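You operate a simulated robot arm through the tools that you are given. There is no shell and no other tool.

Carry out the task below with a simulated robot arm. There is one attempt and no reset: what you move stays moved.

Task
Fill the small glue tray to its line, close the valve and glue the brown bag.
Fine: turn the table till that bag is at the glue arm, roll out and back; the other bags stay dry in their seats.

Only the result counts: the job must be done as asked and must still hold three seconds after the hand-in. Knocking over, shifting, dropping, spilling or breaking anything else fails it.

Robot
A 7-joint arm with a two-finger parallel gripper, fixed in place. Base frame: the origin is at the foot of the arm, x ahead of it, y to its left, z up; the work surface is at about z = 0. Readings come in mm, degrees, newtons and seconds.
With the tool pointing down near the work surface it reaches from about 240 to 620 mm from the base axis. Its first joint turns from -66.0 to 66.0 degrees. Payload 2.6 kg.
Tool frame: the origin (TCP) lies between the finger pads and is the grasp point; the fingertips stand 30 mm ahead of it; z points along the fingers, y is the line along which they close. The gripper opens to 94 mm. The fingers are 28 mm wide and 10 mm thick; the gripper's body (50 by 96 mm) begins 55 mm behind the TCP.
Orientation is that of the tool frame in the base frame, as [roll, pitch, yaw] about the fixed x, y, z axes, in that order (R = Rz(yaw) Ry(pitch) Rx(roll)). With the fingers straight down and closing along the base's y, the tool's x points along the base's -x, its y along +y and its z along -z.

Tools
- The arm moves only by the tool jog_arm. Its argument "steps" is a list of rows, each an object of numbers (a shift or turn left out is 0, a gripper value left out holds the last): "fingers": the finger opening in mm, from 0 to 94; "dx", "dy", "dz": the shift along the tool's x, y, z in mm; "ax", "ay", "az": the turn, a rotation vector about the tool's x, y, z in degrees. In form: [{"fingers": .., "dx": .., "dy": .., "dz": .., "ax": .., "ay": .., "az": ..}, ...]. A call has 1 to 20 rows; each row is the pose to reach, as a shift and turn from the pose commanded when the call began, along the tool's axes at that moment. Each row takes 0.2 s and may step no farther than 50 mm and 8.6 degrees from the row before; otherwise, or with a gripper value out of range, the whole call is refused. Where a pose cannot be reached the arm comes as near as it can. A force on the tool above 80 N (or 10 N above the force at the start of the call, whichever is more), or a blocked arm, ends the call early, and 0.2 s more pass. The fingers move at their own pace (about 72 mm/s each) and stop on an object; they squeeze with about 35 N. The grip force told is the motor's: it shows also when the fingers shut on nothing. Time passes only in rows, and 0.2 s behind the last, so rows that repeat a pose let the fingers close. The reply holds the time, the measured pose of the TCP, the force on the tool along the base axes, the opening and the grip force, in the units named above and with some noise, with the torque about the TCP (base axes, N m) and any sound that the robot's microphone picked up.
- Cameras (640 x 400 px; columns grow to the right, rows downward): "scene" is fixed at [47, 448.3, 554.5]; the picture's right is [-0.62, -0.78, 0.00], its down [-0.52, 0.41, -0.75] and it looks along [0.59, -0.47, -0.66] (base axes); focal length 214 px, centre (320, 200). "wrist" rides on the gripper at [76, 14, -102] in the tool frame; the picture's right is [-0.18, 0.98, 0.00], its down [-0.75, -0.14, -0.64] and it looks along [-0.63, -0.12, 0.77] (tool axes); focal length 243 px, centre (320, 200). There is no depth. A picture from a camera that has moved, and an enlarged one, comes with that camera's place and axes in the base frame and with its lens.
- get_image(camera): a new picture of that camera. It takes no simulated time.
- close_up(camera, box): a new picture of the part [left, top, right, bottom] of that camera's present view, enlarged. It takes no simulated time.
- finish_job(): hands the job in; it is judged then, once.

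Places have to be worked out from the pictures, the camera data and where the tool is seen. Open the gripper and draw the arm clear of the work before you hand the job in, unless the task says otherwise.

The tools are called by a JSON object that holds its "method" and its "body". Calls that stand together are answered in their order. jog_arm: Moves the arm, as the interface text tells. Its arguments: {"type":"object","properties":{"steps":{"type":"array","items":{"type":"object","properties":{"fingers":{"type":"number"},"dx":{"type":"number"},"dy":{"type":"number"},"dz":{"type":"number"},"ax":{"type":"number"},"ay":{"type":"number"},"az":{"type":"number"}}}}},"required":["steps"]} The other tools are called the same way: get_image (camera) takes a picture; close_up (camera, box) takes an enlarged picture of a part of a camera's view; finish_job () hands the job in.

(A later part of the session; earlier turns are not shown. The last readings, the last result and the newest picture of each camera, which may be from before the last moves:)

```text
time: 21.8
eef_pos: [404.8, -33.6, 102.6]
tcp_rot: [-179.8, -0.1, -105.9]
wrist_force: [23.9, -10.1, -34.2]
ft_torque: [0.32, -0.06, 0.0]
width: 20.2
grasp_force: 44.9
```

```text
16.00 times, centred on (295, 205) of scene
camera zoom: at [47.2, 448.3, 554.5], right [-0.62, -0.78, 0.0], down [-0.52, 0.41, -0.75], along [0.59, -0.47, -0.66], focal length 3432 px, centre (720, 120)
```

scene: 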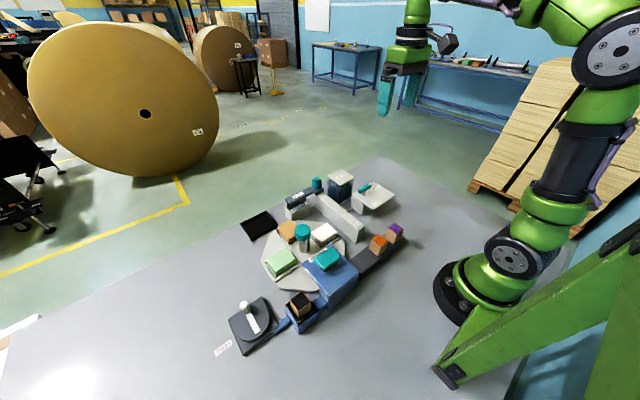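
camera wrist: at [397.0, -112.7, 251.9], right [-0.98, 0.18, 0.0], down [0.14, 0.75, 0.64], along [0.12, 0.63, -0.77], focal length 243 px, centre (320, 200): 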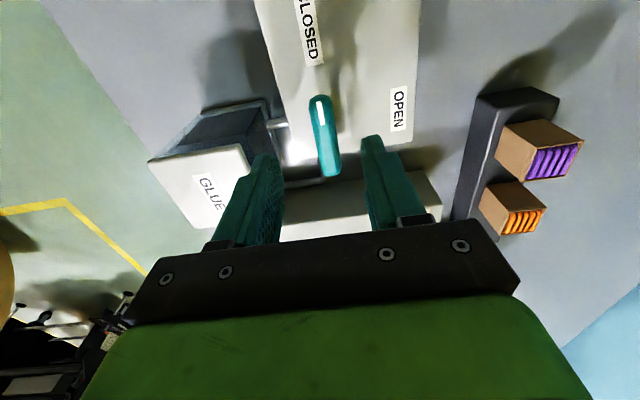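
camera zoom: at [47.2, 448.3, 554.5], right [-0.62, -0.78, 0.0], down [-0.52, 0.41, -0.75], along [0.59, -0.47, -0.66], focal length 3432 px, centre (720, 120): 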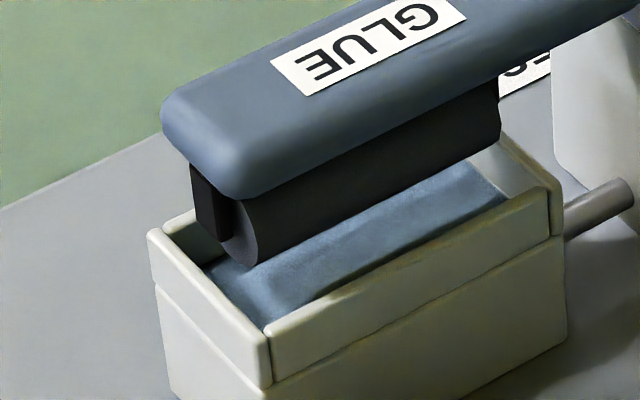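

The lever turns with the tool (now about 16° off closed). I'll relieve the side load slightly (1 mm along -y of the tool and 1 mm down) before turning further.

{"method": "jog_arm", "body": {"steps": [{"dy": -1, "dz": 1}, {"dy": -1, "dz": 1}]}}

{"method": "close_up", "body": {"camera": "wrist", "box": [200, 40, 440, 240]}}

{"method": "close_up", "body": {"camera": "scene", "box": [284, 193, 306, 217]}}

```text
time: 22.4
eef_pos: [405.7, -34.5, 102.2]
tcp_rot: [179.8, -0.1, -106.1]
wrist_force: [1.9, -8.1, -10.7]
ft_torque: [-1.21, 0.31, -0.01]
width: 20.3
grasp_force: 44.7
```

```text
2.00 times, centred on (320, 140) of wrist
camera zoom: at [372.5, -103.8, 204.1], right [-0.89, 0.45, 0.0], down [0.35, 0.69, 0.64], along [0.29, 0.57, -0.77], focal length 485 px, centre (320, 320)
```

zoom: 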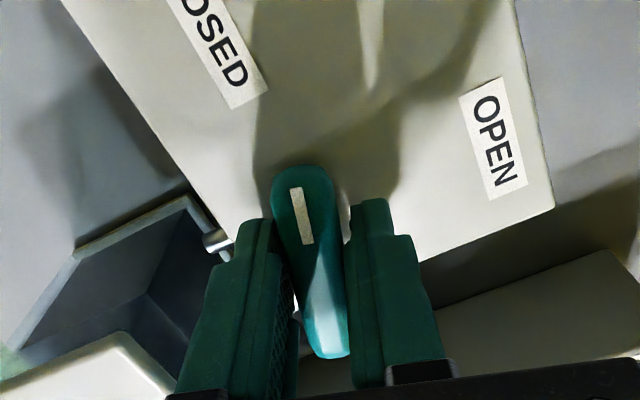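

```text
16.00 times, centred on (295, 205) of scene
camera zoom: at [47.0, 448.3, 554.5], right [-0.62, -0.78, 0.0], down [-0.52, 0.41, -0.75], along [0.59, -0.47, -0.66], focal length 3432 px, centre (720, 120)
```

zoom: 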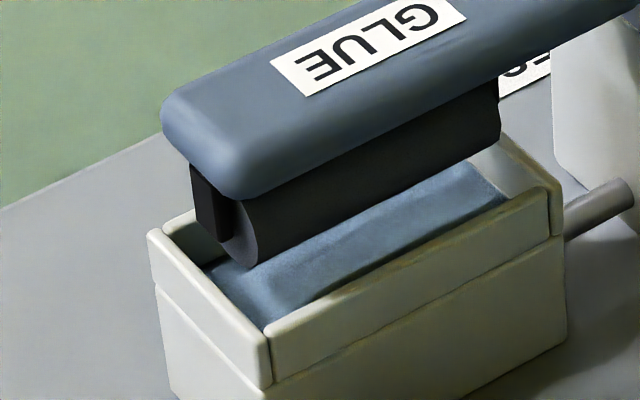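

The load dropped and the tray level is unchanged. I'll turn another 24° (total 40°) and check the tray at once.

{"method": "jog_arm", "body": {"steps": [{"az": 8}, {"az": 16}, {"az": 24}]}}

{"method": "close_up", "body": {"camera": "scene", "box": [284, 193, 306, 217]}}

{"method": "close_up", "body": {"camera": "scene", "box": [330, 150, 410, 220]}}

```text
time: 23.2
eef_pos: [406.4, -34.4, 101.7]
tcp_rot: [-179.9, -0.1, -130.4]
wrist_force: [-8.3, -21.1, 4.5]
ft_torque: [0.66, -0.54, 0.01]
width: 20.5
grasp_force: 44.8
```

```text
16.00 times, centred on (295, 205) of scene
camera zoom: at [47.0, 448.3, 554.5], right [-0.62, -0.78, 0.0], down [-0.52, 0.41, -0.75], along [0.59, -0.47, -0.66], focal length 3432 px, centre (720, 120)
```

zoom: 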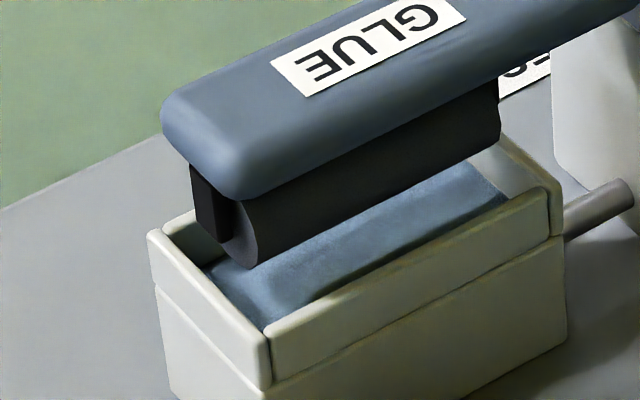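

```text
5.71 times, centred on (370, 185) of scene
camera zoom: at [47.0, 448.3, 554.5], right [-0.62, -0.78, 0.0], down [-0.52, 0.41, -0.75], along [0.59, -0.47, -0.66], focal length 1226 px, centre (34, 286)
```

zoom: 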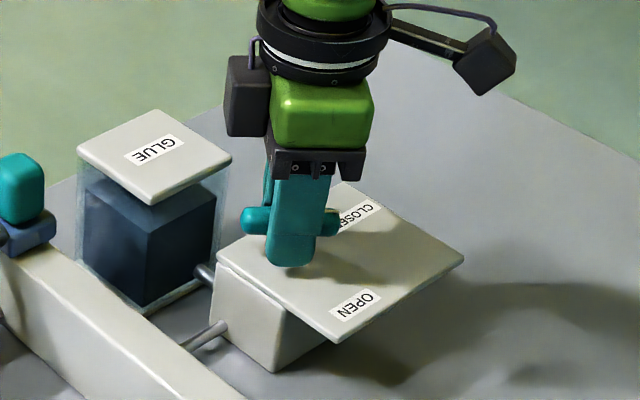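

No visible rise yet at 40°. I'll hold for about a second here to see whether anything flows.

{"method": "jog_arm", "body": {"steps": [{"dz": 0}, {"dz": 0}, {"dz": 0}, {"dz": 0}]}}

{"method": "close_up", "body": {"camera": "scene", "box": [284, 193, 306, 217]}}

```text
time: 24.2
eef_pos: [405.5, -34.5, 102.9]
tcp_rot: [-179.8, -0.1, -130.2]
wrist_force: [-13.2, -22.6, 13.1]
ft_torque: [0.44, -0.4, 0.0]
width: 20.3
grasp_force: 45.2
```

```text
16.00 times, centred on (295, 205) of scene
camera zoom: at [46.9, 448.3, 554.5], right [-0.62, -0.78, 0.0], down [-0.52, 0.41, -0.75], along [0.59, -0.47, -0.66], focal length 3432 px, centre (720, 120)
```

zoom: 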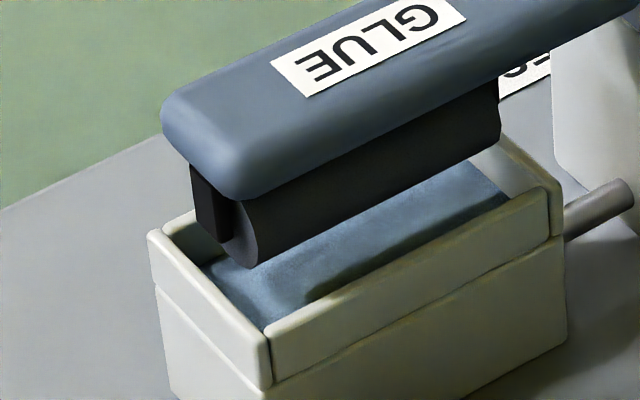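

Perhaps a very slight rise. I'll turn another 24° (64° total) and compare again.

{"method": "jog_arm", "body": {"steps": [{"az": 8}, {"az": 16}, {"az": 24}]}}

{"method": "close_up", "body": {"camera": "scene", "box": [284, 193, 306, 217]}}

```text
time: 25.0
eef_pos: [405.6, -34.5, 101.8]
tcp_rot: [-179.9, 0.0, -154.4]
wrist_force: [-14.5, -20.1, 22.5]
ft_torque: [-0.31, 0.28, 0.03]
width: 20.3
grasp_force: 45.1
```

```text
16.00 times, centred on (295, 205) of scene
camera zoom: at [46.9, 448.3, 554.5], right [-0.62, -0.78, 0.0], down [-0.52, 0.41, -0.75], along [0.59, -0.47, -0.66], focal length 3432 px, centre (720, 120)
```

zoom: 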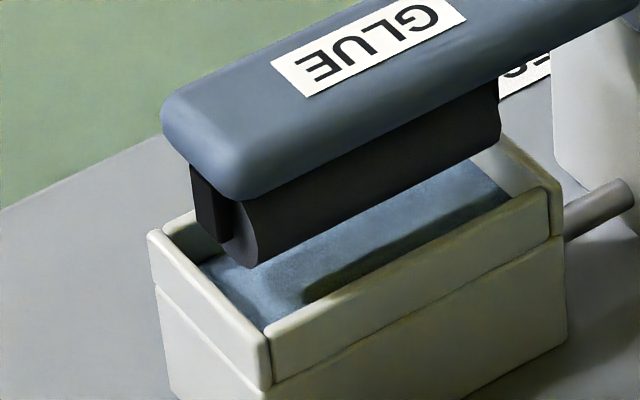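

The level has begun to rise slightly. I'll hold at 64° for about a second to gauge the rate.

{"method": "jog_arm", "body": {"steps": [{"dz": 0}, {"dz": 0}, {"dz": 0}, {"dz": 0}]}}

{"method": "close_up", "body": {"camera": "scene", "box": [284, 193, 306, 217]}}

{"method": "close_up", "body": {"camera": "scene", "box": [300, 190, 324, 206]}}

```text
time: 26.0
eef_pos: [405.9, -34.6, 102.2]
tcp_rot: [-179.9, 0.0, -154.2]
wrist_force: [-18.7, -19.4, 31.8]
ft_torque: [-0.16, 0.18, -0.02]
width: 20.6
grasp_force: 44.8
```

```text
16.00 times, centred on (295, 205) of scene
camera zoom: at [46.8, 448.3, 554.5], right [-0.62, -0.78, 0.0], down [-0.52, 0.41, -0.75], along [0.59, -0.47, -0.66], focal length 3432 px, centre (720, 120)
```

zoom: 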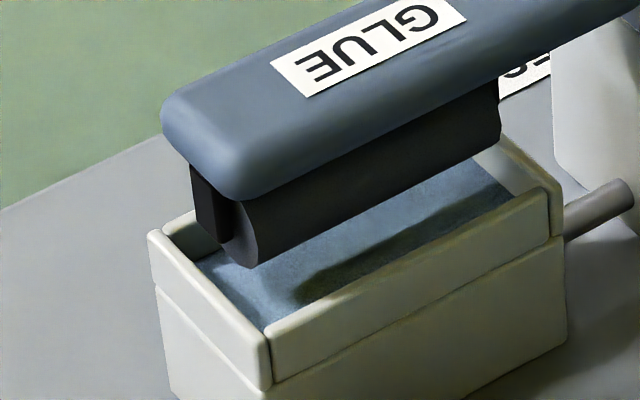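

```text
16.00 times, centred on (312, 198) of scene
camera zoom: at [46.8, 448.3, 554.5], right [-0.62, -0.78, 0.0], down [-0.52, 0.41, -0.75], along [0.59, -0.47, -0.66], focal length 3432 px, centre (448, 232)
```

zoom: 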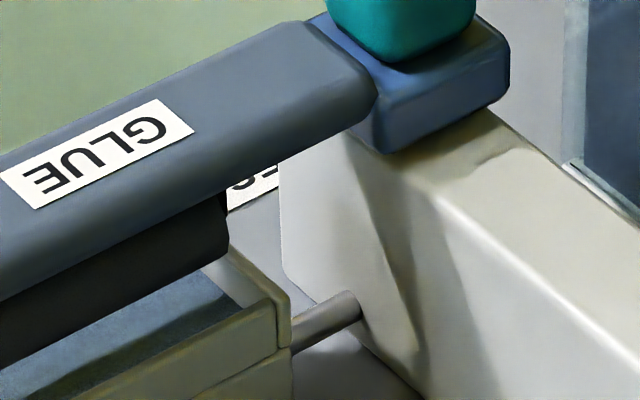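

The surface has risen by perhaps 4-5 mm, so I'll close the valve now (turn back 64°) and then measure the level.

{"method": "jog_arm", "body": {"steps": [{"az": -8.5}, {"az": -17}, {"az": -25.5}, {"az": -34}, {"az": -42.5}, {"az": -51}, {"az": -59.5}, {"az": -64}]}}

{"method": "close_up", "body": {"camera": "scene", "box": [284, 193, 306, 217]}}

{"method": "close_up", "body": {"camera": "wrist", "box": [200, 40, 440, 240]}}

```text
time: 27.8
eef_pos: [405.9, -33.8, 100.8]
tcp_rot: [179.9, -0.1, -90.0]
wrist_force: [-17.7, -11.3, 22.9]
ft_torque: [0.65, 0.08, -0.05]
width: 20.7
grasp_force: 44.7
```

```text
16.00 times, centred on (295, 205) of scene
camera zoom: at [46.9, 448.3, 554.5], right [-0.62, -0.78, 0.0], down [-0.52, 0.41, -0.75], along [0.59, -0.47, -0.66], focal length 3432 px, centre (720, 120)
```

zoom: 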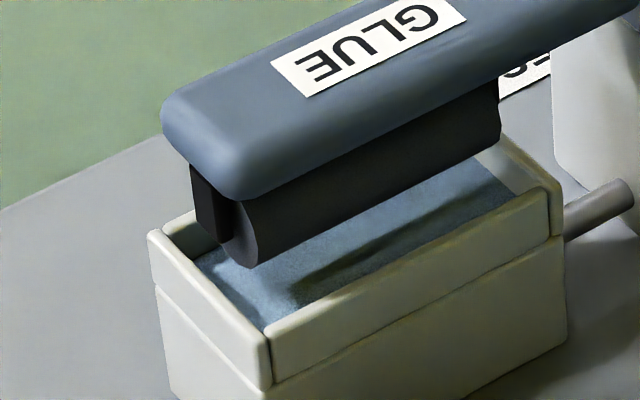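

```text
2.00 times, centred on (320, 140) of wrist
camera zoom: at [393.0, -110.5, 203.6], right [-0.98, 0.18, 0.0], down [0.14, 0.75, 0.64], along [0.12, 0.63, -0.77], focal length 485 px, centre (320, 320)
```

zoom: 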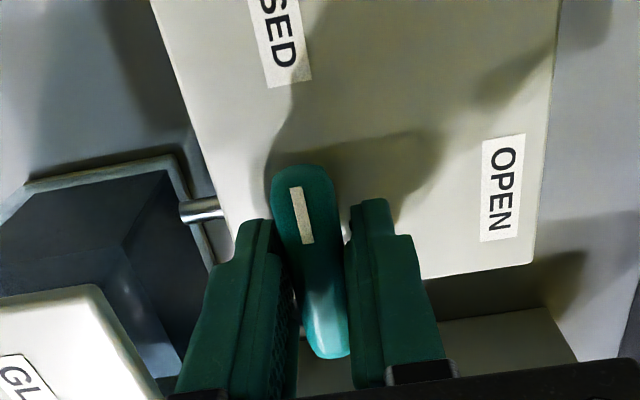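

The lever is back at CLOSED. My triangulation puts the line at about z = 42, the initial surface at about 30 and the present surface at about 38. I'll release the lever and go back to the end-on viewpoint for an exact comparison.

{"method": "jog_arm", "body": {"steps": [{"fingers": 50}, {"fingers": 50}, {"fingers": 50}, {"fingers": 50, "dz": -40}, {"fingers": 50, "dz": -85}, {"fingers": 50, "dz": -130}]}}

{"method": "close_up", "body": {"camera": "wrist", "box": [240, 0, 420, 160]}}

```text
time: 29.2
eef_pos: [406.0, -37.4, 229.0]
tcp_rot: [180.0, -0.1, -90.0]
wrist_force: [-0.1, 0.0, -0.3]
ft_torque: [0.03, -0.01, -0.02]
width: 50.2
grasp_force: 0.1
```

```text
2.50 times, centred on (330, 80) of wrist
camera zoom: at [395.0, -113.9, 331.7], right [-0.98, 0.18, 0.0], down [0.14, 0.75, 0.64], along [0.12, 0.63, -0.77], focal length 606 px, centre (295, 500)
```

zoom: 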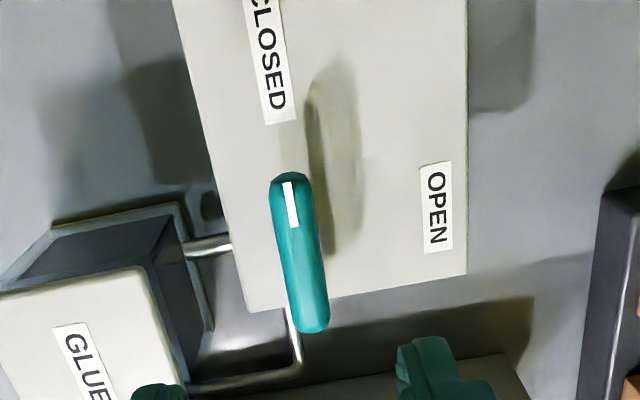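

The lever is left at CLOSED. Now I travel high to the tray's end and rotate back to the az = 108 viewpoint.

{"method": "jog_arm", "body": {"steps": [{"fingers": 0, "az": 8.5, "dx": -21, "dy": -6}, {"az": 17, "dx": -42, "dy": -12}, {"az": 25.5, "dx": -63, "dy": -18}, {"az": 34, "dx": -84, "dy": -24}, {"az": 42.5, "dx": -105, "dy": -30}, {"az": 51, "dx": -126, "dy": -36}, {"az": 59.5, "dx": -147, "dy": -42}, {"az": 68, "dx": -168, "dy": -48}, {"az": 76.5, "dx": -189, "dy": -54}, {"az": 85, "dx": -210, "dy": -60}, {"az": 93.5, "dx": -231, "dy": -66}, {"az": 102, "dx": -252, "dy": -72}, {"az": 110.5, "dx": -273, "dy": -78}, {"az": 119, "dx": -297, "dy": -84}]}}

{"method": "jog_arm", "body": {"steps": [{"az": 8}, {"az": 16}, {"az": 24}, {"az": 32}, {"az": 40, "dz": 20}, {"az": 48, "dz": 40}, {"az": 56, "dz": 60}, {"az": 64, "dz": 80}, {"az": 72, "dz": 100}, {"az": 79, "dz": 105}]}}

```text
time: 32.2
eef_pos: [490.3, 261.6, 232.1]
tcp_rot: [-180.0, 0.0, 150.8]
wrist_force: [-0.5, 0.5, 0.1]
ft_torque: [0.03, 0.03, 0.05]
width: 0.1
grasp_force: 33.3
```

```text
time: 34.4
eef_pos: [488.6, 264.4, 126.3]
tcp_rot: [-180.0, 0.0, 71.8]
wrist_force: [-0.1, -0.7, -0.5]
ft_torque: [-0.03, 0.02, -0.02]
width: 0.2
grasp_force: 33.3
```

{"method": "jog_arm", "body": {"steps": [{"dx": 3, "dy": 2, "dz": 12, "ay": -7}, {"dx": 6, "dy": 4, "dz": 24, "ay": -14}, {"dx": 10, "dy": 5, "dz": 36, "ay": -20}]}}

{"method": "close_up", "body": {"camera": "wrist", "box": [345, 140, 415, 220]}}

{"method": "close_up", "body": {"camera": "wrist", "box": [362, 176, 386, 204]}}

```text
time: 35.2
eef_pos: [496.6, 271.4, 90.4]
tcp_rot: [180.0, 20.0, 72.1]
wrist_force: [-0.1, -0.4, 0.6]
ft_torque: [-0.02, 0.0, -0.01]
width: 0.2
grasp_force: 33.1
```

```text
5.00 times, centred on (380, 180) of wrist
camera zoom: at [545.3, 368.0, 159.6], right [0.88, -0.47, 0.06], down [-0.28, -0.42, 0.86], along [-0.38, -0.78, -0.5], focal length 1213 px, centre (20, 300)
```

zoom: 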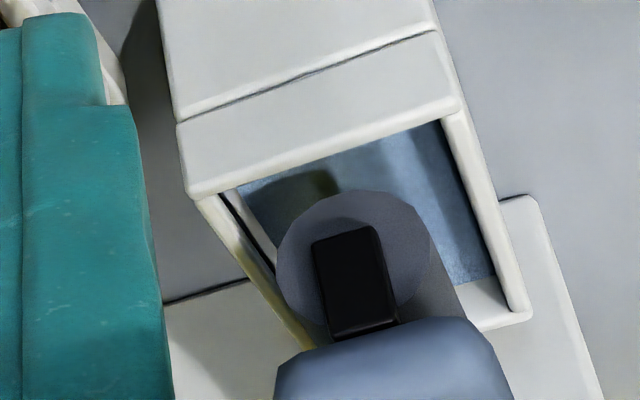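

```text
14.29 times, centred on (374, 190) of wrist
camera zoom: at [545.3, 368.0, 159.6], right [0.88, -0.47, 0.06], down [-0.28, -0.42, 0.86], along [-0.38, -0.78, -0.5], focal length 3466 px, centre (-451, 343)
```

zoom: 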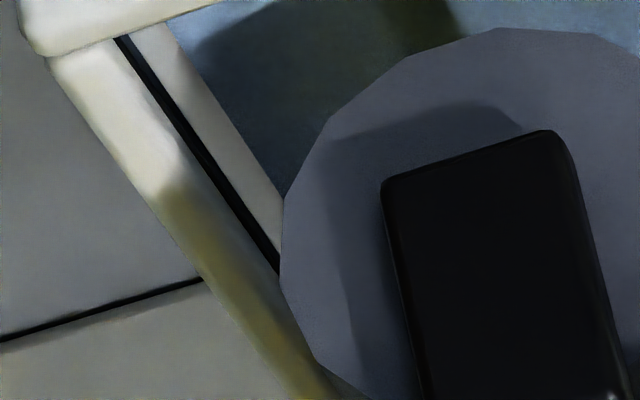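

The gap from surface to line has shrunk from about 12 mm to about 7.5 mm, so roughly 4.4 mm has been added. I'll return to the valve for a second, longer opening: level and lift first, then travel back.

{"method": "jog_arm", "body": {"steps": [{"dx": -10, "dz": -28, "ay": 7}, {"dx": -22, "dz": -62, "ay": 14}, {"dx": -36, "dz": -100, "ay": 20}, {"dx": -48, "dz": -132, "ay": 20}]}}

{"method": "jog_arm", "body": {"steps": [{"az": -8}, {"az": -16}, {"az": -24}, {"az": -32}, {"az": -40}, {"az": -48}, {"az": -56}, {"az": -64}, {"az": -72}, {"az": -79}]}}

```text
time: 36.2
eef_pos: [498.1, 272.9, 229.8]
tcp_rot: [-179.9, -0.1, 71.9]
wrist_force: [-0.5, -0.8, -0.4]
ft_torque: [0.02, -0.01, 0.0]
width: 0.0
grasp_force: 33.6
```

```text
time: 38.4
eef_pos: [497.2, 270.8, 230.9]
tcp_rot: [179.9, 0.1, 151.2]
wrist_force: [0.2, 0.0, 0.0]
ft_torque: [0.01, 0.01, 0.0]
width: 0.2
grasp_force: 33.0
```

{"method": "jog_arm", "body": {"steps": [{"az": -8.5, "dx": -5, "dy": -22.4}, {"az": -17, "dx": -10, "dy": -44.8}, {"az": -25.5, "dx": -15, "dy": -67}, {"az": -34, "dx": -20, "dy": -89.5}, {"az": -42.5, "dx": -25, "dy": -112}, {"az": -51, "dx": -30, "dy": -134}, {"az": -59.5, "dx": -35, "dy": -157}, {"az": -68, "dx": -40, "dy": -179}, {"az": -76.5, "dx": -45, "dy": -201}, {"az": -85, "dx": -50, "dy": -224}, {"az": -93.5, "dx": -55, "dy": -246}, {"az": -102, "dx": -60, "dy": -268}, {"az": -110.5, "dx": -65.5, "dy": -291}, {"az": -119, "dx": -70.6, "dy": -313}, {"az": -119, "dx": -70.6, "dy": -313, "fingers": 50}, {"az": -119, "dx": -70.6, "dy": -313, "fingers": 50}]}}

{"method": "close_up", "body": {"camera": "wrist", "box": [240, 0, 420, 160]}}

```text
time: 41.8
eef_pos: [409.0, -38.5, 231.8]
tcp_rot: [180.0, 0.0, -89.9]
wrist_force: [-1.1, 0.2, -0.4]
ft_torque: [-0.01, 0.03, -0.02]
width: 49.8
grasp_force: 0.0
```

```text
2.50 times, centred on (330, 80) of wrist
camera zoom: at [396.3, -114.7, 334.2], right [-0.98, 0.18, 0.0], down [0.14, 0.75, 0.64], along [0.12, 0.63, -0.77], focal length 606 px, centre (295, 500)
```

zoom: 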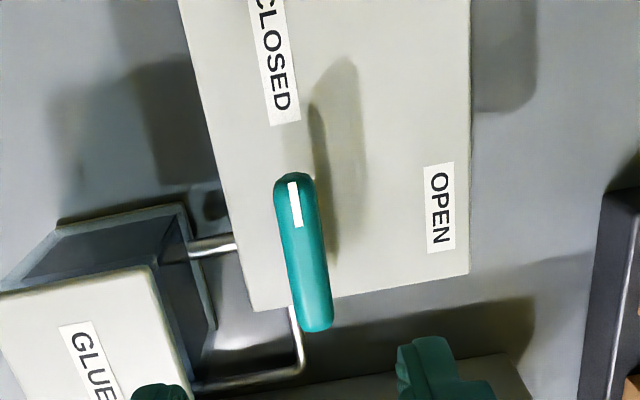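

The lever still points to CLOSED. I'll descend on the pivot at about (407, -34.5) and grip again.

{"method": "jog_arm", "body": {"steps": [{"dx": -4, "dy": 3, "dz": 40}, {"dx": -4, "dy": 3, "dz": 80}, {"dx": -4, "dy": 3, "dz": 115}, {"dx": -4, "dy": 3, "dz": 130}, {"dx": -4, "dy": 3, "dz": 130}]}}

{"method": "close_up", "body": {"camera": "wrist", "box": [200, 40, 440, 240]}}

```text
time: 43.0
eef_pos: [404.5, -29.7, 101.1]
tcp_rot: [180.0, 0.1, -90.1]
wrist_force: [0.3, -0.1, -0.3]
ft_torque: [0.01, 0.02, 0.04]
width: 49.9
grasp_force: 0.2
```

```text
2.00 times, centred on (320, 140) of wrist
camera zoom: at [391.9, -106.1, 203.8], right [-0.98, 0.18, 0.0], down [0.14, 0.75, 0.64], along [0.12, 0.63, -0.77], focal length 485 px, centre (320, 320)
```

zoom: 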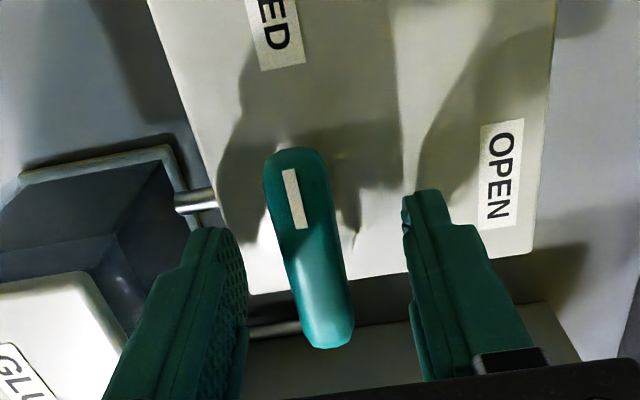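

The tool is about 4 mm too far in +y; I'll correct that and then close on the lever.

{"method": "jog_arm", "body": {"steps": [{"dx": 4.5, "dy": -1.1}, {"dx": 4.5, "dy": -1.1}]}}

{"method": "jog_arm", "body": {"steps": [{"fingers": 0}, {"fingers": 0}, {"fingers": 0}, {"fingers": 0}]}}

```text
time: 43.6
eef_pos: [406.0, -35.3, 102.3]
tcp_rot: [-180.0, 0.0, -90.0]
wrist_force: [0.0, -0.7, -0.6]
ft_torque: [-0.01, -0.03, 0.01]
width: 50.1
grasp_force: 0.0
```

```text
time: 44.6
eef_pos: [405.6, -33.9, 102.0]
tcp_rot: [179.9, 0.1, -90.0]
wrist_force: [-11.7, 0.3, 4.1]
ft_torque: [-0.03, 0.02, 0.02]
width: 20.3
grasp_force: 45.3
```

Gripped with little side force. Now I open the valve to about 64° in steps and check the tray.

{"method": "jog_arm", "body": {"steps": [{"az": 8}, {"az": 16}, {"az": 24}, {"az": 32}, {"az": 40}, {"az": 48}, {"az": 56}, {"az": 64}]}}

{"method": "close_up", "body": {"camera": "scene", "box": [290, 193, 314, 208]}}

```text
time: 46.4
eef_pos: [404.8, -35.4, 102.2]
tcp_rot: [179.6, 0.0, -154.1]
wrist_force: [-23.4, 18.3, 23.1]
ft_torque: [0.58, -0.9, 0.0]
width: 20.5
grasp_force: 45.0
```

```text
16.00 times, centred on (302, 200) of scene
camera zoom: at [46.8, 448.3, 554.5], right [-0.62, -0.78, 0.0], down [-0.52, 0.41, -0.75], along [0.59, -0.47, -0.66], focal length 3432 px, centre (608, 192)
```

zoom: 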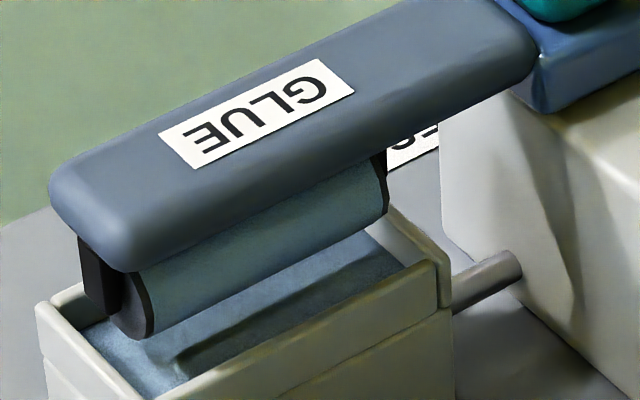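

The roller has now turned blue, so the glue has reached it. I'll hold the valve open about 1.2 s more and re-check.

{"method": "jog_arm", "body": {"steps": [{"dz": 0}, {"dz": 0}, {"dz": 0}, {"dz": 0}, {"dz": 0}]}}

{"method": "close_up", "body": {"camera": "scene", "box": [284, 193, 306, 217]}}

```text
time: 47.6
eef_pos: [405.3, -34.3, 101.3]
tcp_rot: [179.7, 0.0, -154.0]
wrist_force: [-18.5, 23.0, 22.7]
ft_torque: [-0.06, 0.27, -0.02]
width: 20.5
grasp_force: 45.1
```

```text
16.00 times, centred on (295, 205) of scene
camera zoom: at [46.9, 448.3, 554.5], right [-0.62, -0.78, 0.0], down [-0.52, 0.41, -0.75], along [0.59, -0.47, -0.66], focal length 3432 px, centre (720, 120)
```

zoom: 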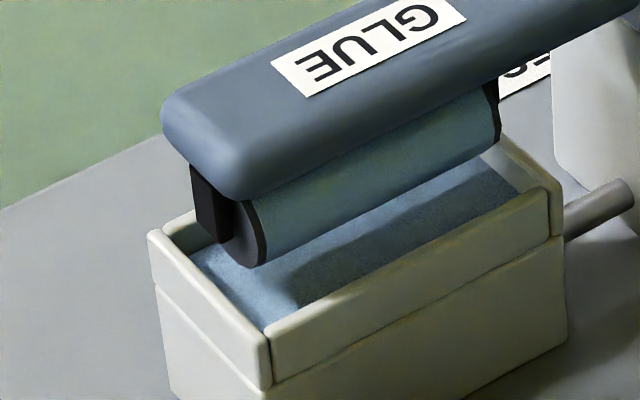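

The surface is still well below the rim. I'll hold another ~1.6 s and check again.

{"method": "jog_arm", "body": {"steps": [{"dz": 0}, {"dz": 0}, {"dz": 0}, {"dz": 0}, {"dz": 0}, {"dz": 0}, {"dz": 0}]}}

{"method": "close_up", "body": {"camera": "scene", "box": [284, 193, 306, 217]}}

```text
time: 49.2
eef_pos: [406.1, -34.3, 101.1]
tcp_rot: [179.7, -0.2, -154.1]
wrist_force: [-17.2, 24.3, 21.6]
ft_torque: [-0.03, 0.24, -0.02]
width: 20.5
grasp_force: 44.9
```

```text
16.00 times, centred on (295, 205) of scene
camera zoom: at [46.9, 448.3, 554.5], right [-0.62, -0.78, 0.0], down [-0.52, 0.41, -0.75], along [0.59, -0.47, -0.66], focal length 3432 px, centre (720, 120)
```

zoom: 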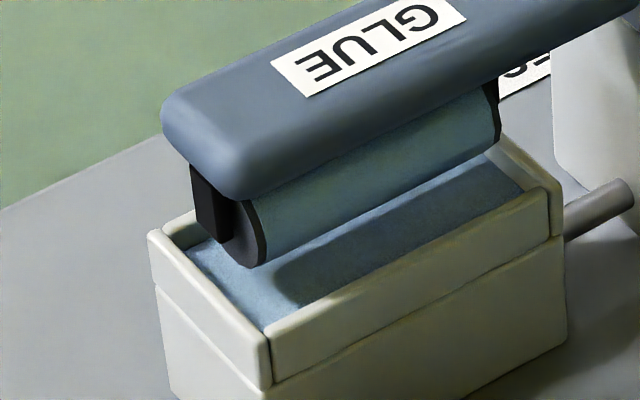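

The level is still climbing slowly, at an estimated z of about 37 versus the line at about 42. I'll hold ~1.8 s more and re-check.

{"method": "jog_arm", "body": {"steps": [{"dz": 0}, {"dz": 0}, {"dz": 0}, {"dz": 0}, {"dz": 0}, {"dz": 0}, {"dz": 0}, {"dz": 0}]}}

{"method": "close_up", "body": {"camera": "scene", "box": [284, 193, 306, 217]}}

```text
time: 51.0
eef_pos: [405.5, -34.9, 101.8]
tcp_rot: [179.6, 0.0, -154.0]
wrist_force: [-18.1, 22.5, 19.8]
ft_torque: [0.06, 0.03, 0.01]
width: 20.5
grasp_force: 44.6
```

```text
16.00 times, centred on (295, 205) of scene
camera zoom: at [46.9, 448.3, 554.5], right [-0.62, -0.78, 0.0], down [-0.52, 0.41, -0.75], along [0.59, -0.47, -0.66], focal length 3432 px, centre (720, 120)
```

zoom: 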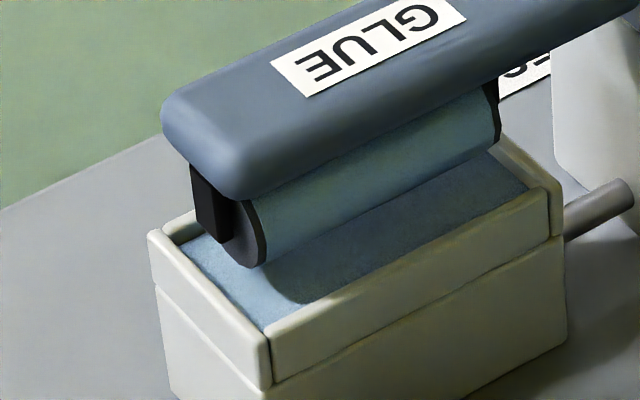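

Estimated level is about z = 39-40. I'll close the valve now and then measure precisely before any top-up.

{"method": "jog_arm", "body": {"steps": [{"az": 0}, {"az": -8}, {"az": -16}, {"az": -24}, {"az": -32}, {"az": -40}, {"az": -48}, {"az": -56}, {"az": -64}]}}

{"method": "close_up", "body": {"camera": "scene", "box": [284, 193, 306, 217]}}

{"method": "close_up", "body": {"camera": "scene", "box": [330, 150, 410, 220]}}

```text
time: 53.0
eef_pos: [404.0, -34.4, 100.2]
tcp_rot: [179.8, 0.1, -89.8]
wrist_force: [-18.5, 19.9, 33.1]
ft_torque: [0.26, 0.07, -0.07]
width: 20.7
grasp_force: 44.9
```

```text
16.00 times, centred on (295, 205) of scene
camera zoom: at [46.8, 448.3, 554.5], right [-0.62, -0.78, 0.0], down [-0.52, 0.41, -0.75], along [0.59, -0.47, -0.66], focal length 3432 px, centre (720, 120)
```

zoom: 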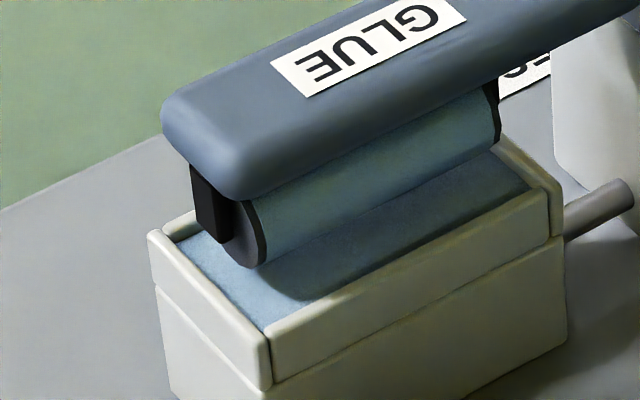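

```text
5.71 times, centred on (370, 185) of scene
camera zoom: at [46.8, 448.3, 554.5], right [-0.62, -0.78, 0.0], down [-0.52, 0.41, -0.75], along [0.59, -0.47, -0.66], focal length 1226 px, centre (34, 286)
```

zoom: 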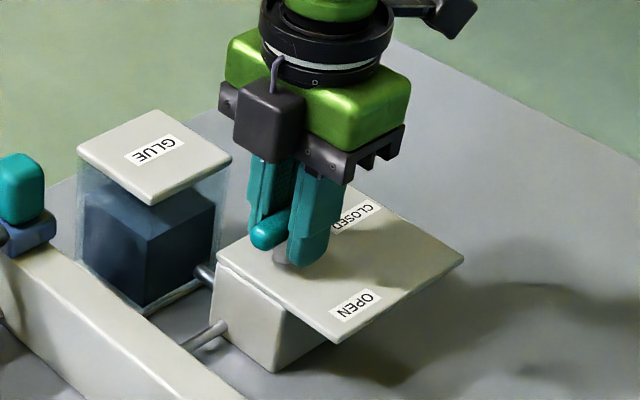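

The valve is back at closed. I'll release, lift, and travel to the viewpoint to measure the level against the line.

{"method": "jog_arm", "body": {"steps": [{"fingers": 50}, {"fingers": 50}, {"fingers": 50}, {"fingers": 50, "dz": -40}, {"fingers": 50, "dz": -85}, {"fingers": 50, "dz": -130}]}}

{"method": "jog_arm", "body": {"steps": [{"fingers": 0, "az": 8.5, "dx": -21, "dy": -6}, {"az": 17, "dx": -42, "dy": -12}, {"az": 25.5, "dx": -63, "dy": -18}, {"az": 34, "dx": -84, "dy": -24}, {"az": 42.5, "dx": -105, "dy": -30}, {"az": 51, "dx": -126, "dy": -36}, {"az": 59.5, "dx": -147, "dy": -42}, {"az": 68, "dx": -168, "dy": -48}, {"az": 76.5, "dx": -189, "dy": -54}, {"az": 85, "dx": -210, "dy": -60}, {"az": 93.5, "dx": -231, "dy": -66}, {"az": 102, "dx": -252, "dy": -72}, {"az": 110.5, "dx": -273, "dy": -78}, {"az": 119, "dx": -297, "dy": -84}]}}

{"method": "jog_arm", "body": {"steps": [{"az": 8}, {"az": 16}, {"az": 24}, {"az": 32}, {"az": 40, "dz": 20}, {"az": 48, "dz": 40}, {"az": 56, "dz": 60}, {"az": 64, "dz": 80}, {"az": 72, "dz": 100}, {"az": 79, "dz": 105}]}}

```text
time: 54.4
eef_pos: [405.4, -37.4, 234.6]
tcp_rot: [179.9, 0.0, -90.0]
wrist_force: [0.1, -0.6, -0.1]
ft_torque: [-0.01, 0.02, -0.01]
width: 49.8
grasp_force: 0.0
```

```text
time: 57.4
eef_pos: [488.9, 259.6, 229.8]
tcp_rot: [180.0, -0.1, 150.8]
wrist_force: [-0.6, -0.4, 0.1]
ft_torque: [-0.01, 0.04, 0.02]
width: 0.0
grasp_force: 33.0
```

```text
time: 59.6
eef_pos: [488.4, 258.8, 124.4]
tcp_rot: [180.0, 0.0, 71.8]
wrist_force: [-0.7, -0.7, 0.1]
ft_torque: [0.03, -0.01, 0.02]
width: 0.0
grasp_force: 33.4
```

{"method": "jog_arm", "body": {"steps": [{"dx": 5, "dy": 2, "dz": 12, "ay": -7}, {"dx": 10, "dy": 4, "dz": 23, "ay": -14}, {"dx": 16, "dy": 4, "dz": 34, "ay": -20}]}}

{"method": "close_up", "body": {"camera": "wrist", "box": [345, 140, 415, 220]}}

{"method": "close_up", "body": {"camera": "wrist", "box": [362, 176, 386, 204]}}

```text
time: 60.4
eef_pos: [498.1, 272.9, 92.7]
tcp_rot: [179.9, 20.0, 72.2]
wrist_force: [0.4, -0.9, 0.0]
ft_torque: [-0.03, 0.01, -0.02]
width: 0.0
grasp_force: 33.2
```

```text
5.00 times, centred on (380, 180) of wrist
camera zoom: at [545.7, 369.5, 161.4], right [0.88, -0.47, 0.06], down [-0.29, -0.42, 0.86], along [-0.38, -0.78, -0.5], focal length 1213 px, centre (20, 300)
```

zoom: 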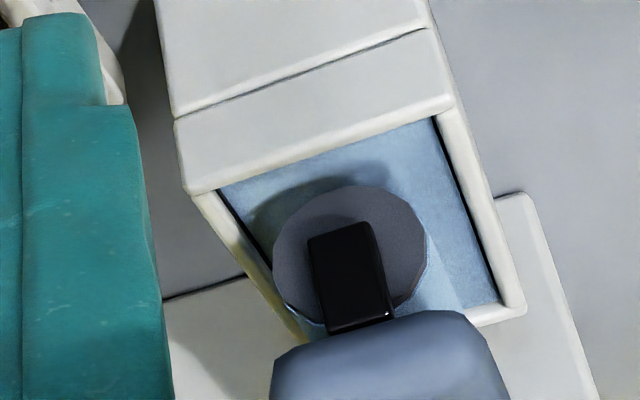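

```text
14.29 times, centred on (374, 190) of wrist
camera zoom: at [545.7, 369.5, 161.4], right [0.88, -0.47, 0.06], down [-0.29, -0.42, 0.86], along [-0.38, -0.78, -0.5], focal length 3466 px, centre (-451, 343)
```

zoom: 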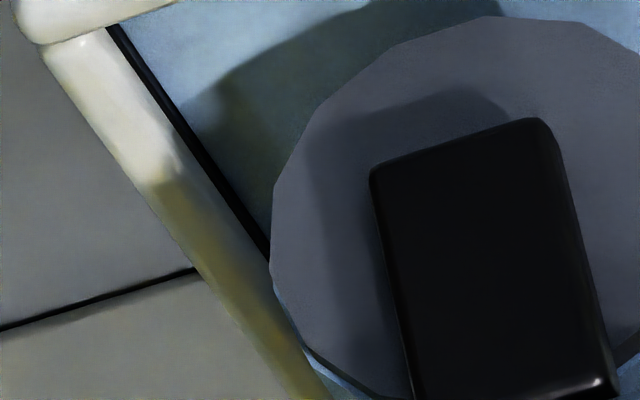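

The surface now meets the black line, with no bare wall left below it. I'll zoom in to check how much of the line itself is still uncovered.

{"method": "close_up", "body": {"camera": "wrist", "box": [364, 174, 378, 186]}}

{"method": "close_up", "body": {"camera": "wrist", "box": [400, 160, 426, 206]}}

```text
16.00 times, centred on (371, 180) of wrist
camera zoom: at [545.7, 369.5, 161.4], right [0.88, -0.47, 0.06], down [-0.29, -0.42, 0.86], along [-0.38, -0.78, -0.5], focal length 3882 px, centre (-496, 520)
```

zoom: 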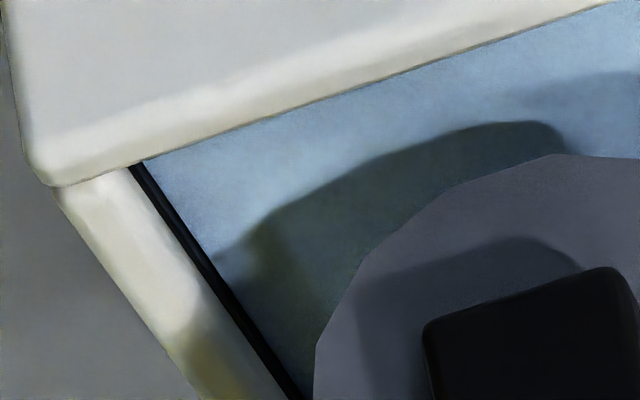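

```text
8.70 times, centred on (413, 183) of wrist
camera zoom: at [545.7, 369.5, 161.4], right [0.88, -0.47, 0.06], down [-0.29, -0.42, 0.86], along [-0.38, -0.78, -0.5], focal length 2110 px, centre (-489, 348)
```

zoom: 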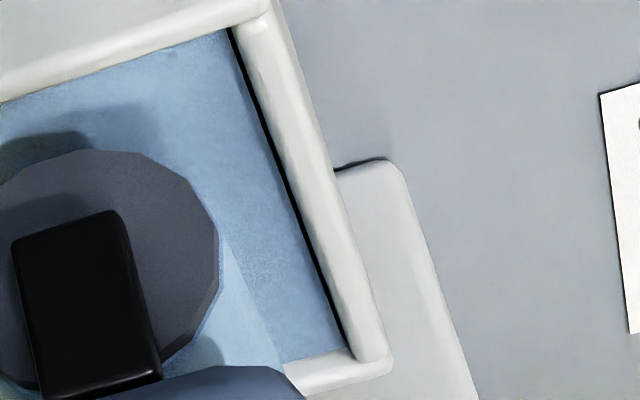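

The level is now right at the lower edge of the line (which is about 2 mm thick). I'll add a small calibrated top-up (~0.7 mm, flow ≈ 0.017 mm per degree-second) to bring it to the line's middle, so I'm travelling back to the valve.

{"method": "jog_arm", "body": {"steps": [{"dx": -10, "dz": -28, "ay": 7}, {"dx": -22, "dz": -62, "ay": 14}, {"dx": -36, "dz": -100, "ay": 20}, {"dx": -48, "dz": -132, "ay": 20}]}}

{"method": "jog_arm", "body": {"steps": [{"az": -8}, {"az": -16}, {"az": -24}, {"az": -32}, {"az": -40}, {"az": -48}, {"az": -56}, {"az": -64}, {"az": -72}, {"az": -79}]}}

{"method": "jog_arm", "body": {"steps": [{"az": -8.5, "dx": -5, "dy": -22.4}, {"az": -17, "dx": -10, "dy": -44.8}, {"az": -25.5, "dx": -15, "dy": -67}, {"az": -34, "dx": -20, "dy": -89.5}, {"az": -42.5, "dx": -25, "dy": -112}, {"az": -51, "dx": -30, "dy": -134}, {"az": -59.5, "dx": -35, "dy": -157}, {"az": -68, "dx": -40, "dy": -179}, {"az": -76.5, "dx": -45, "dy": -201}, {"az": -85, "dx": -50, "dy": -224}, {"az": -93.5, "dx": -55, "dy": -246}, {"az": -102, "dx": -60, "dy": -268}, {"az": -110.5, "dx": -65.5, "dy": -291}, {"az": -119, "dx": -70.6, "dy": -313}, {"az": -119, "dx": -70.6, "dy": -313, "fingers": 50}, {"az": -119, "dx": -70.6, "dy": -313, "fingers": 50}]}}

```text
time: 61.4
eef_pos: [498.9, 274.5, 231.5]
tcp_rot: [-179.9, -0.1, 72.0]
wrist_force: [0.1, -1.1, 0.1]
ft_torque: [-0.02, -0.02, -0.03]
width: 0.2
grasp_force: 32.9
```

```text
time: 63.6
eef_pos: [499.0, 273.8, 231.8]
tcp_rot: [-179.9, 0.0, 151.1]
wrist_force: [0.0, 0.1, 0.2]
ft_torque: [-0.02, 0.03, 0.01]
width: 0.1
grasp_force: 33.2
```

```text
time: 67.0
eef_pos: [407.3, -33.2, 233.4]
tcp_rot: [-180.0, 0.0, -90.1]
wrist_force: [-0.2, 0.7, 0.3]
ft_torque: [0.0, 0.01, 0.0]
width: 50.3
grasp_force: 0.0
```

{"method": "jog_arm", "body": {"steps": [{"dz": 40}, {"dz": 80}, {"dz": 115}, {"dz": 131}, {"dz": 131}]}}

{"method": "close_up", "body": {"camera": "wrist", "box": [200, 40, 440, 240]}}

```text
time: 68.2
eef_pos: [406.7, -33.0, 100.2]
tcp_rot: [-180.0, 0.0, -90.1]
wrist_force: [-0.6, -0.4, 0.0]
ft_torque: [0.01, 0.0, -0.02]
width: 49.9
grasp_force: 0.1
```

```text
2.00 times, centred on (320, 140) of wrist
camera zoom: at [395.6, -109.1, 203.6], right [-0.98, 0.18, 0.0], down [0.14, 0.75, 0.64], along [0.12, 0.63, -0.77], focal length 485 px, centre (320, 320)
```

zoom: 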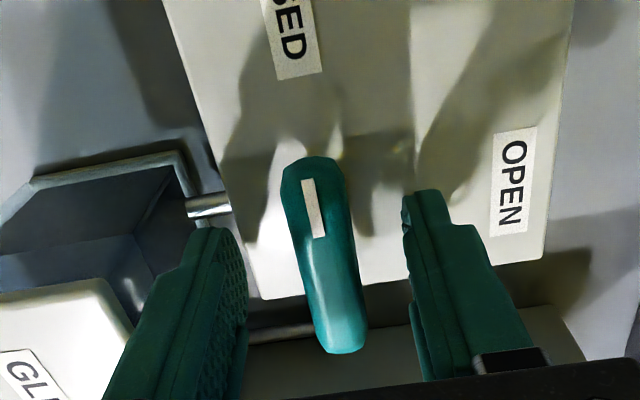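

The tool is about 2.5 mm off in +x; I'll correct and grip the lever.

{"method": "jog_arm", "body": {"steps": [{"dx": 1.5, "dy": 2.6}, {"dx": 1.5, "dy": 2.6}, {"dx": 1.5, "dy": 2.6, "fingers": 0}, {"dx": 1.5, "dy": 2.6, "fingers": 0}, {"dx": 1.5, "dy": 2.6, "fingers": 0}, {"dx": 1.5, "dy": 2.6, "fingers": 0}]}}

```text
time: 69.6
eef_pos: [403.8, -35.0, 103.1]
tcp_rot: [-180.0, 0.1, -89.9]
wrist_force: [-3.8, 0.3, 1.5]
ft_torque: [0.02, -0.02, -0.01]
width: 20.1
grasp_force: 44.0
```

Gripped with nearly no load. Now a short opening to 40° and straight back to closed.

{"method": "jog_arm", "body": {"steps": [{"az": 8}, {"az": 16}, {"az": 24}, {"az": 32}, {"az": 40}, {"az": 32}, {"az": 24}, {"az": 16}, {"az": 8}, {"az": 0}, {"az": 0}]}}

{"method": "close_up", "body": {"camera": "scene", "box": [284, 193, 306, 217]}}

{"method": "close_up", "body": {"camera": "wrist", "box": [200, 40, 440, 240]}}

```text
time: 72.0
eef_pos: [404.7, -34.9, 102.0]
tcp_rot: [-180.0, -0.1, -89.9]
wrist_force: [-7.4, -2.9, -6.4]
ft_torque: [-0.68, 0.0, -0.12]
width: 20.6
grasp_force: 45.0
```

```text
16.00 times, centred on (295, 205) of scene
camera zoom: at [47.0, 448.3, 554.5], right [-0.62, -0.78, 0.0], down [-0.52, 0.41, -0.75], along [0.59, -0.47, -0.66], focal length 3432 px, centre (720, 120)
```

zoom: 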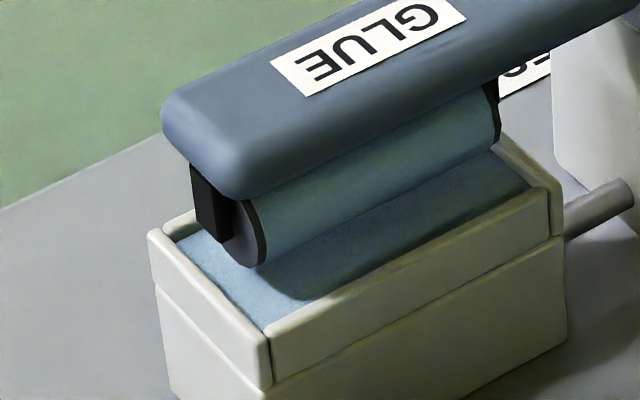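

```text
2.00 times, centred on (320, 140) of wrist
camera zoom: at [392.9, -111.7, 203.6], right [-0.98, 0.18, 0.0], down [0.14, 0.75, 0.64], along [0.12, 0.63, -0.77], focal length 485 px, centre (320, 320)
```

zoom: 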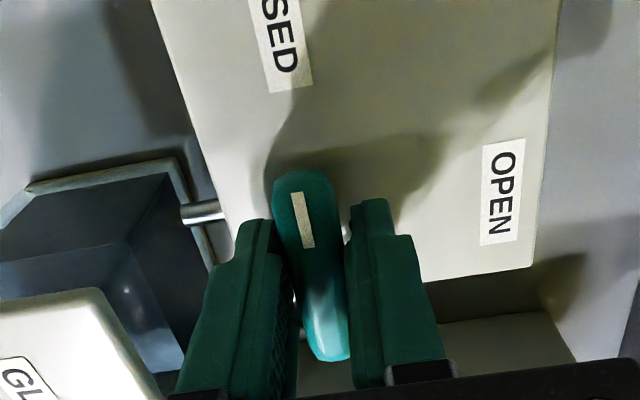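

Level rose slightly, as planned. To be sure the valve is hard shut I'll nudge it 3° further toward CLOSED against its stop, then release and lift.

{"method": "jog_arm", "body": {"steps": [{"az": -3}, {"az": -3}]}}

{"method": "jog_arm", "body": {"steps": [{"fingers": 50}, {"fingers": 50}, {"fingers": 50}, {"fingers": 50, "dz": -40}, {"fingers": 50, "dz": -85}, {"fingers": 50, "dz": -130}, {"fingers": 50, "dz": -130}]}}

{"method": "close_up", "body": {"camera": "wrist", "box": [240, 0, 420, 160]}}

{"method": "close_up", "body": {"camera": "scene", "box": [284, 193, 306, 217]}}

```text
time: 72.6
eef_pos: [404.8, -35.6, 101.1]
tcp_rot: [179.9, 0.2, -87.2]
wrist_force: [-6.3, -6.7, -9.2]
ft_torque: [0.94, -0.05, -1.25]
width: 21.3
grasp_force: 44.7
```

```text
time: 74.2
eef_pos: [403.2, -35.0, 231.6]
tcp_rot: [-179.9, 0.0, -87.0]
wrist_force: [-0.2, 0.4, -0.5]
ft_torque: [-0.02, -0.01, 0.0]
width: 49.6
grasp_force: 0.1
```

```text
2.50 times, centred on (330, 80) of wrist
camera zoom: at [394.7, -112.9, 334.2], right [-0.99, 0.13, 0.0], down [0.1, 0.76, 0.64], along [0.08, 0.64, -0.77], focal length 606 px, centre (295, 500)
```

zoom: 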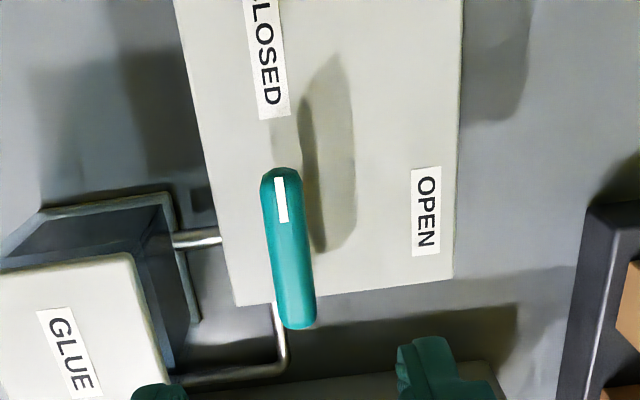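

```text
16.00 times, centred on (295, 205) of scene
camera zoom: at [47.0, 448.3, 554.5], right [-0.62, -0.78, 0.0], down [-0.52, 0.41, -0.75], along [0.59, -0.47, -0.66], focal length 3432 px, centre (720, 120)
```

zoom: 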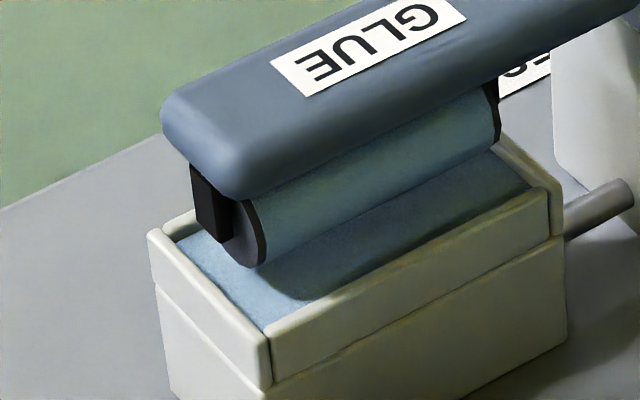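

The valve is hard against its closed stop (torque rose), and the tray level holds at the line. Next is the turntable: I'll look closely at the HANDLES press overhang, since the white bag will move under it.

{"method": "close_up", "body": {"camera": "scene", "box": [280, 225, 370, 330]}}

{"method": "close_up", "body": {"camera": "scene", "box": [255, 210, 350, 275]}}

```text
3.81 times, centred on (325, 278) of scene
camera zoom: at [47.0, 448.3, 554.5], right [-0.62, -0.78, 0.0], down [-0.52, 0.41, -0.75], along [0.59, -0.47, -0.66], focal length 817 px, centre (301, -95)
```

zoom: 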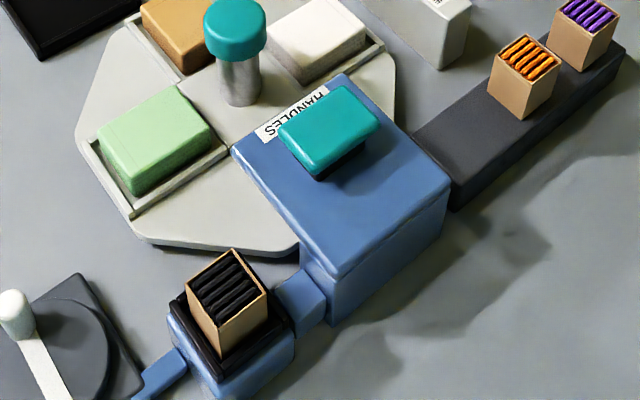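

```text
6.15 times, centred on (302, 242) of scene
camera zoom: at [47.0, 448.3, 554.5], right [-0.62, -0.78, 0.0], down [-0.52, 0.41, -0.75], along [0.59, -0.47, -0.66], focal length 1320 px, centre (428, -62)
```

zoom: 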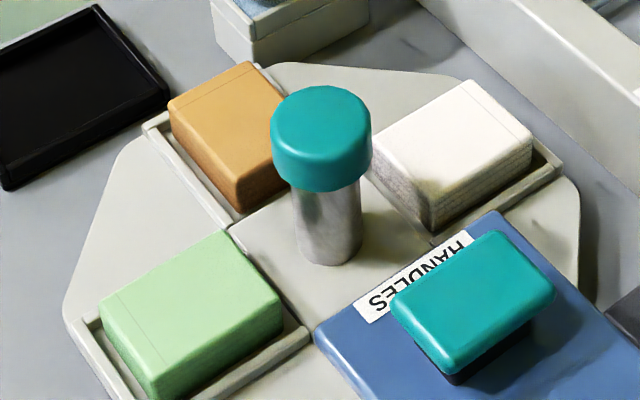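

The gap under the press isn't visible from here. I'll bring the wrist camera round to the +y side, looking at a low angle under the press head.

{"method": "jog_arm", "body": {"steps": [{"fingers": 0, "az": 8.5, "dx": -20, "dy": 5}, {"az": 17, "dx": -40, "dy": 10}, {"az": 25.5, "dx": -60, "dy": 15}, {"az": 34, "dx": -80, "dy": 20}, {"az": 42.5, "dx": -100, "dy": 25}, {"az": 51, "dx": -120, "dy": 30}, {"az": 59.5, "dx": -140, "dy": 35}, {"az": 68, "dx": -160, "dy": 40}, {"az": 76.5, "dx": -180, "dy": 45}, {"az": 85, "dx": -200, "dy": 50}, {"az": 93.5, "dx": -220, "dy": 55}, {"az": 102, "dx": -240, "dy": 60}, {"az": 110.5, "dx": -260, "dy": 65}, {"az": 119, "dx": -280, "dy": 70}, {"az": 127.5, "dx": -300, "dy": 75}, {"az": 136, "dx": -320, "dy": 80}, {"az": 144.5, "dx": -340, "dy": 85}, {"az": 153, "dx": -360, "dy": 90}, {"az": 161.5, "dx": -380, "dy": 95}, {"az": 170, "dx": -399, "dy": 98}]}}

{"method": "jog_arm", "body": {"steps": [{"az": 7, "dz": 30}, {"az": 7, "dz": 60}, {"az": 7, "dz": 75}]}}

{"method": "jog_arm", "body": {"steps": [{"ay": -8, "dz": 18}, {"ay": -16, "dz": 36}, {"ay": -24, "dz": 52}]}}

{"method": "get_image", "body": {"camera": "wrist"}}

```text
time: 78.4
eef_pos: [285.9, 359.6, 230.1]
tcp_rot: [-179.9, -0.1, 102.8]
wrist_force: [-0.2, -0.7, -0.2]
ft_torque: [0.03, -0.02, -0.01]
width: 0.1
grasp_force: 32.4
```

```text
time: 79.2
eef_pos: [287.6, 358.0, 157.7]
tcp_rot: [-180.0, 0.0, 96.0]
wrist_force: [-0.4, 0.1, 0.3]
ft_torque: [0.04, 0.01, 0.0]
width: 0.0
grasp_force: 33.4
```

```text
time: 80.0
eef_pos: [286.1, 358.9, 105.7]
tcp_rot: [-179.9, 24.2, 95.9]
wrist_force: [-0.5, -0.6, 0.6]
ft_torque: [0.01, -0.02, 0.04]
width: 0.0
grasp_force: 32.8
```

```text
taken
camera wrist: at [290.0, 469.8, 168.2], right [0.99, -0.06, 0.08], down [-0.1, -0.44, 0.89], along [-0.02, -0.9, -0.44], focal length 243 px, centre (320, 200)
```

wrist: 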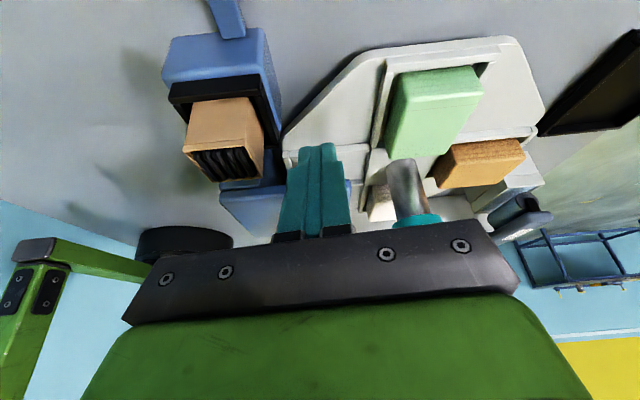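

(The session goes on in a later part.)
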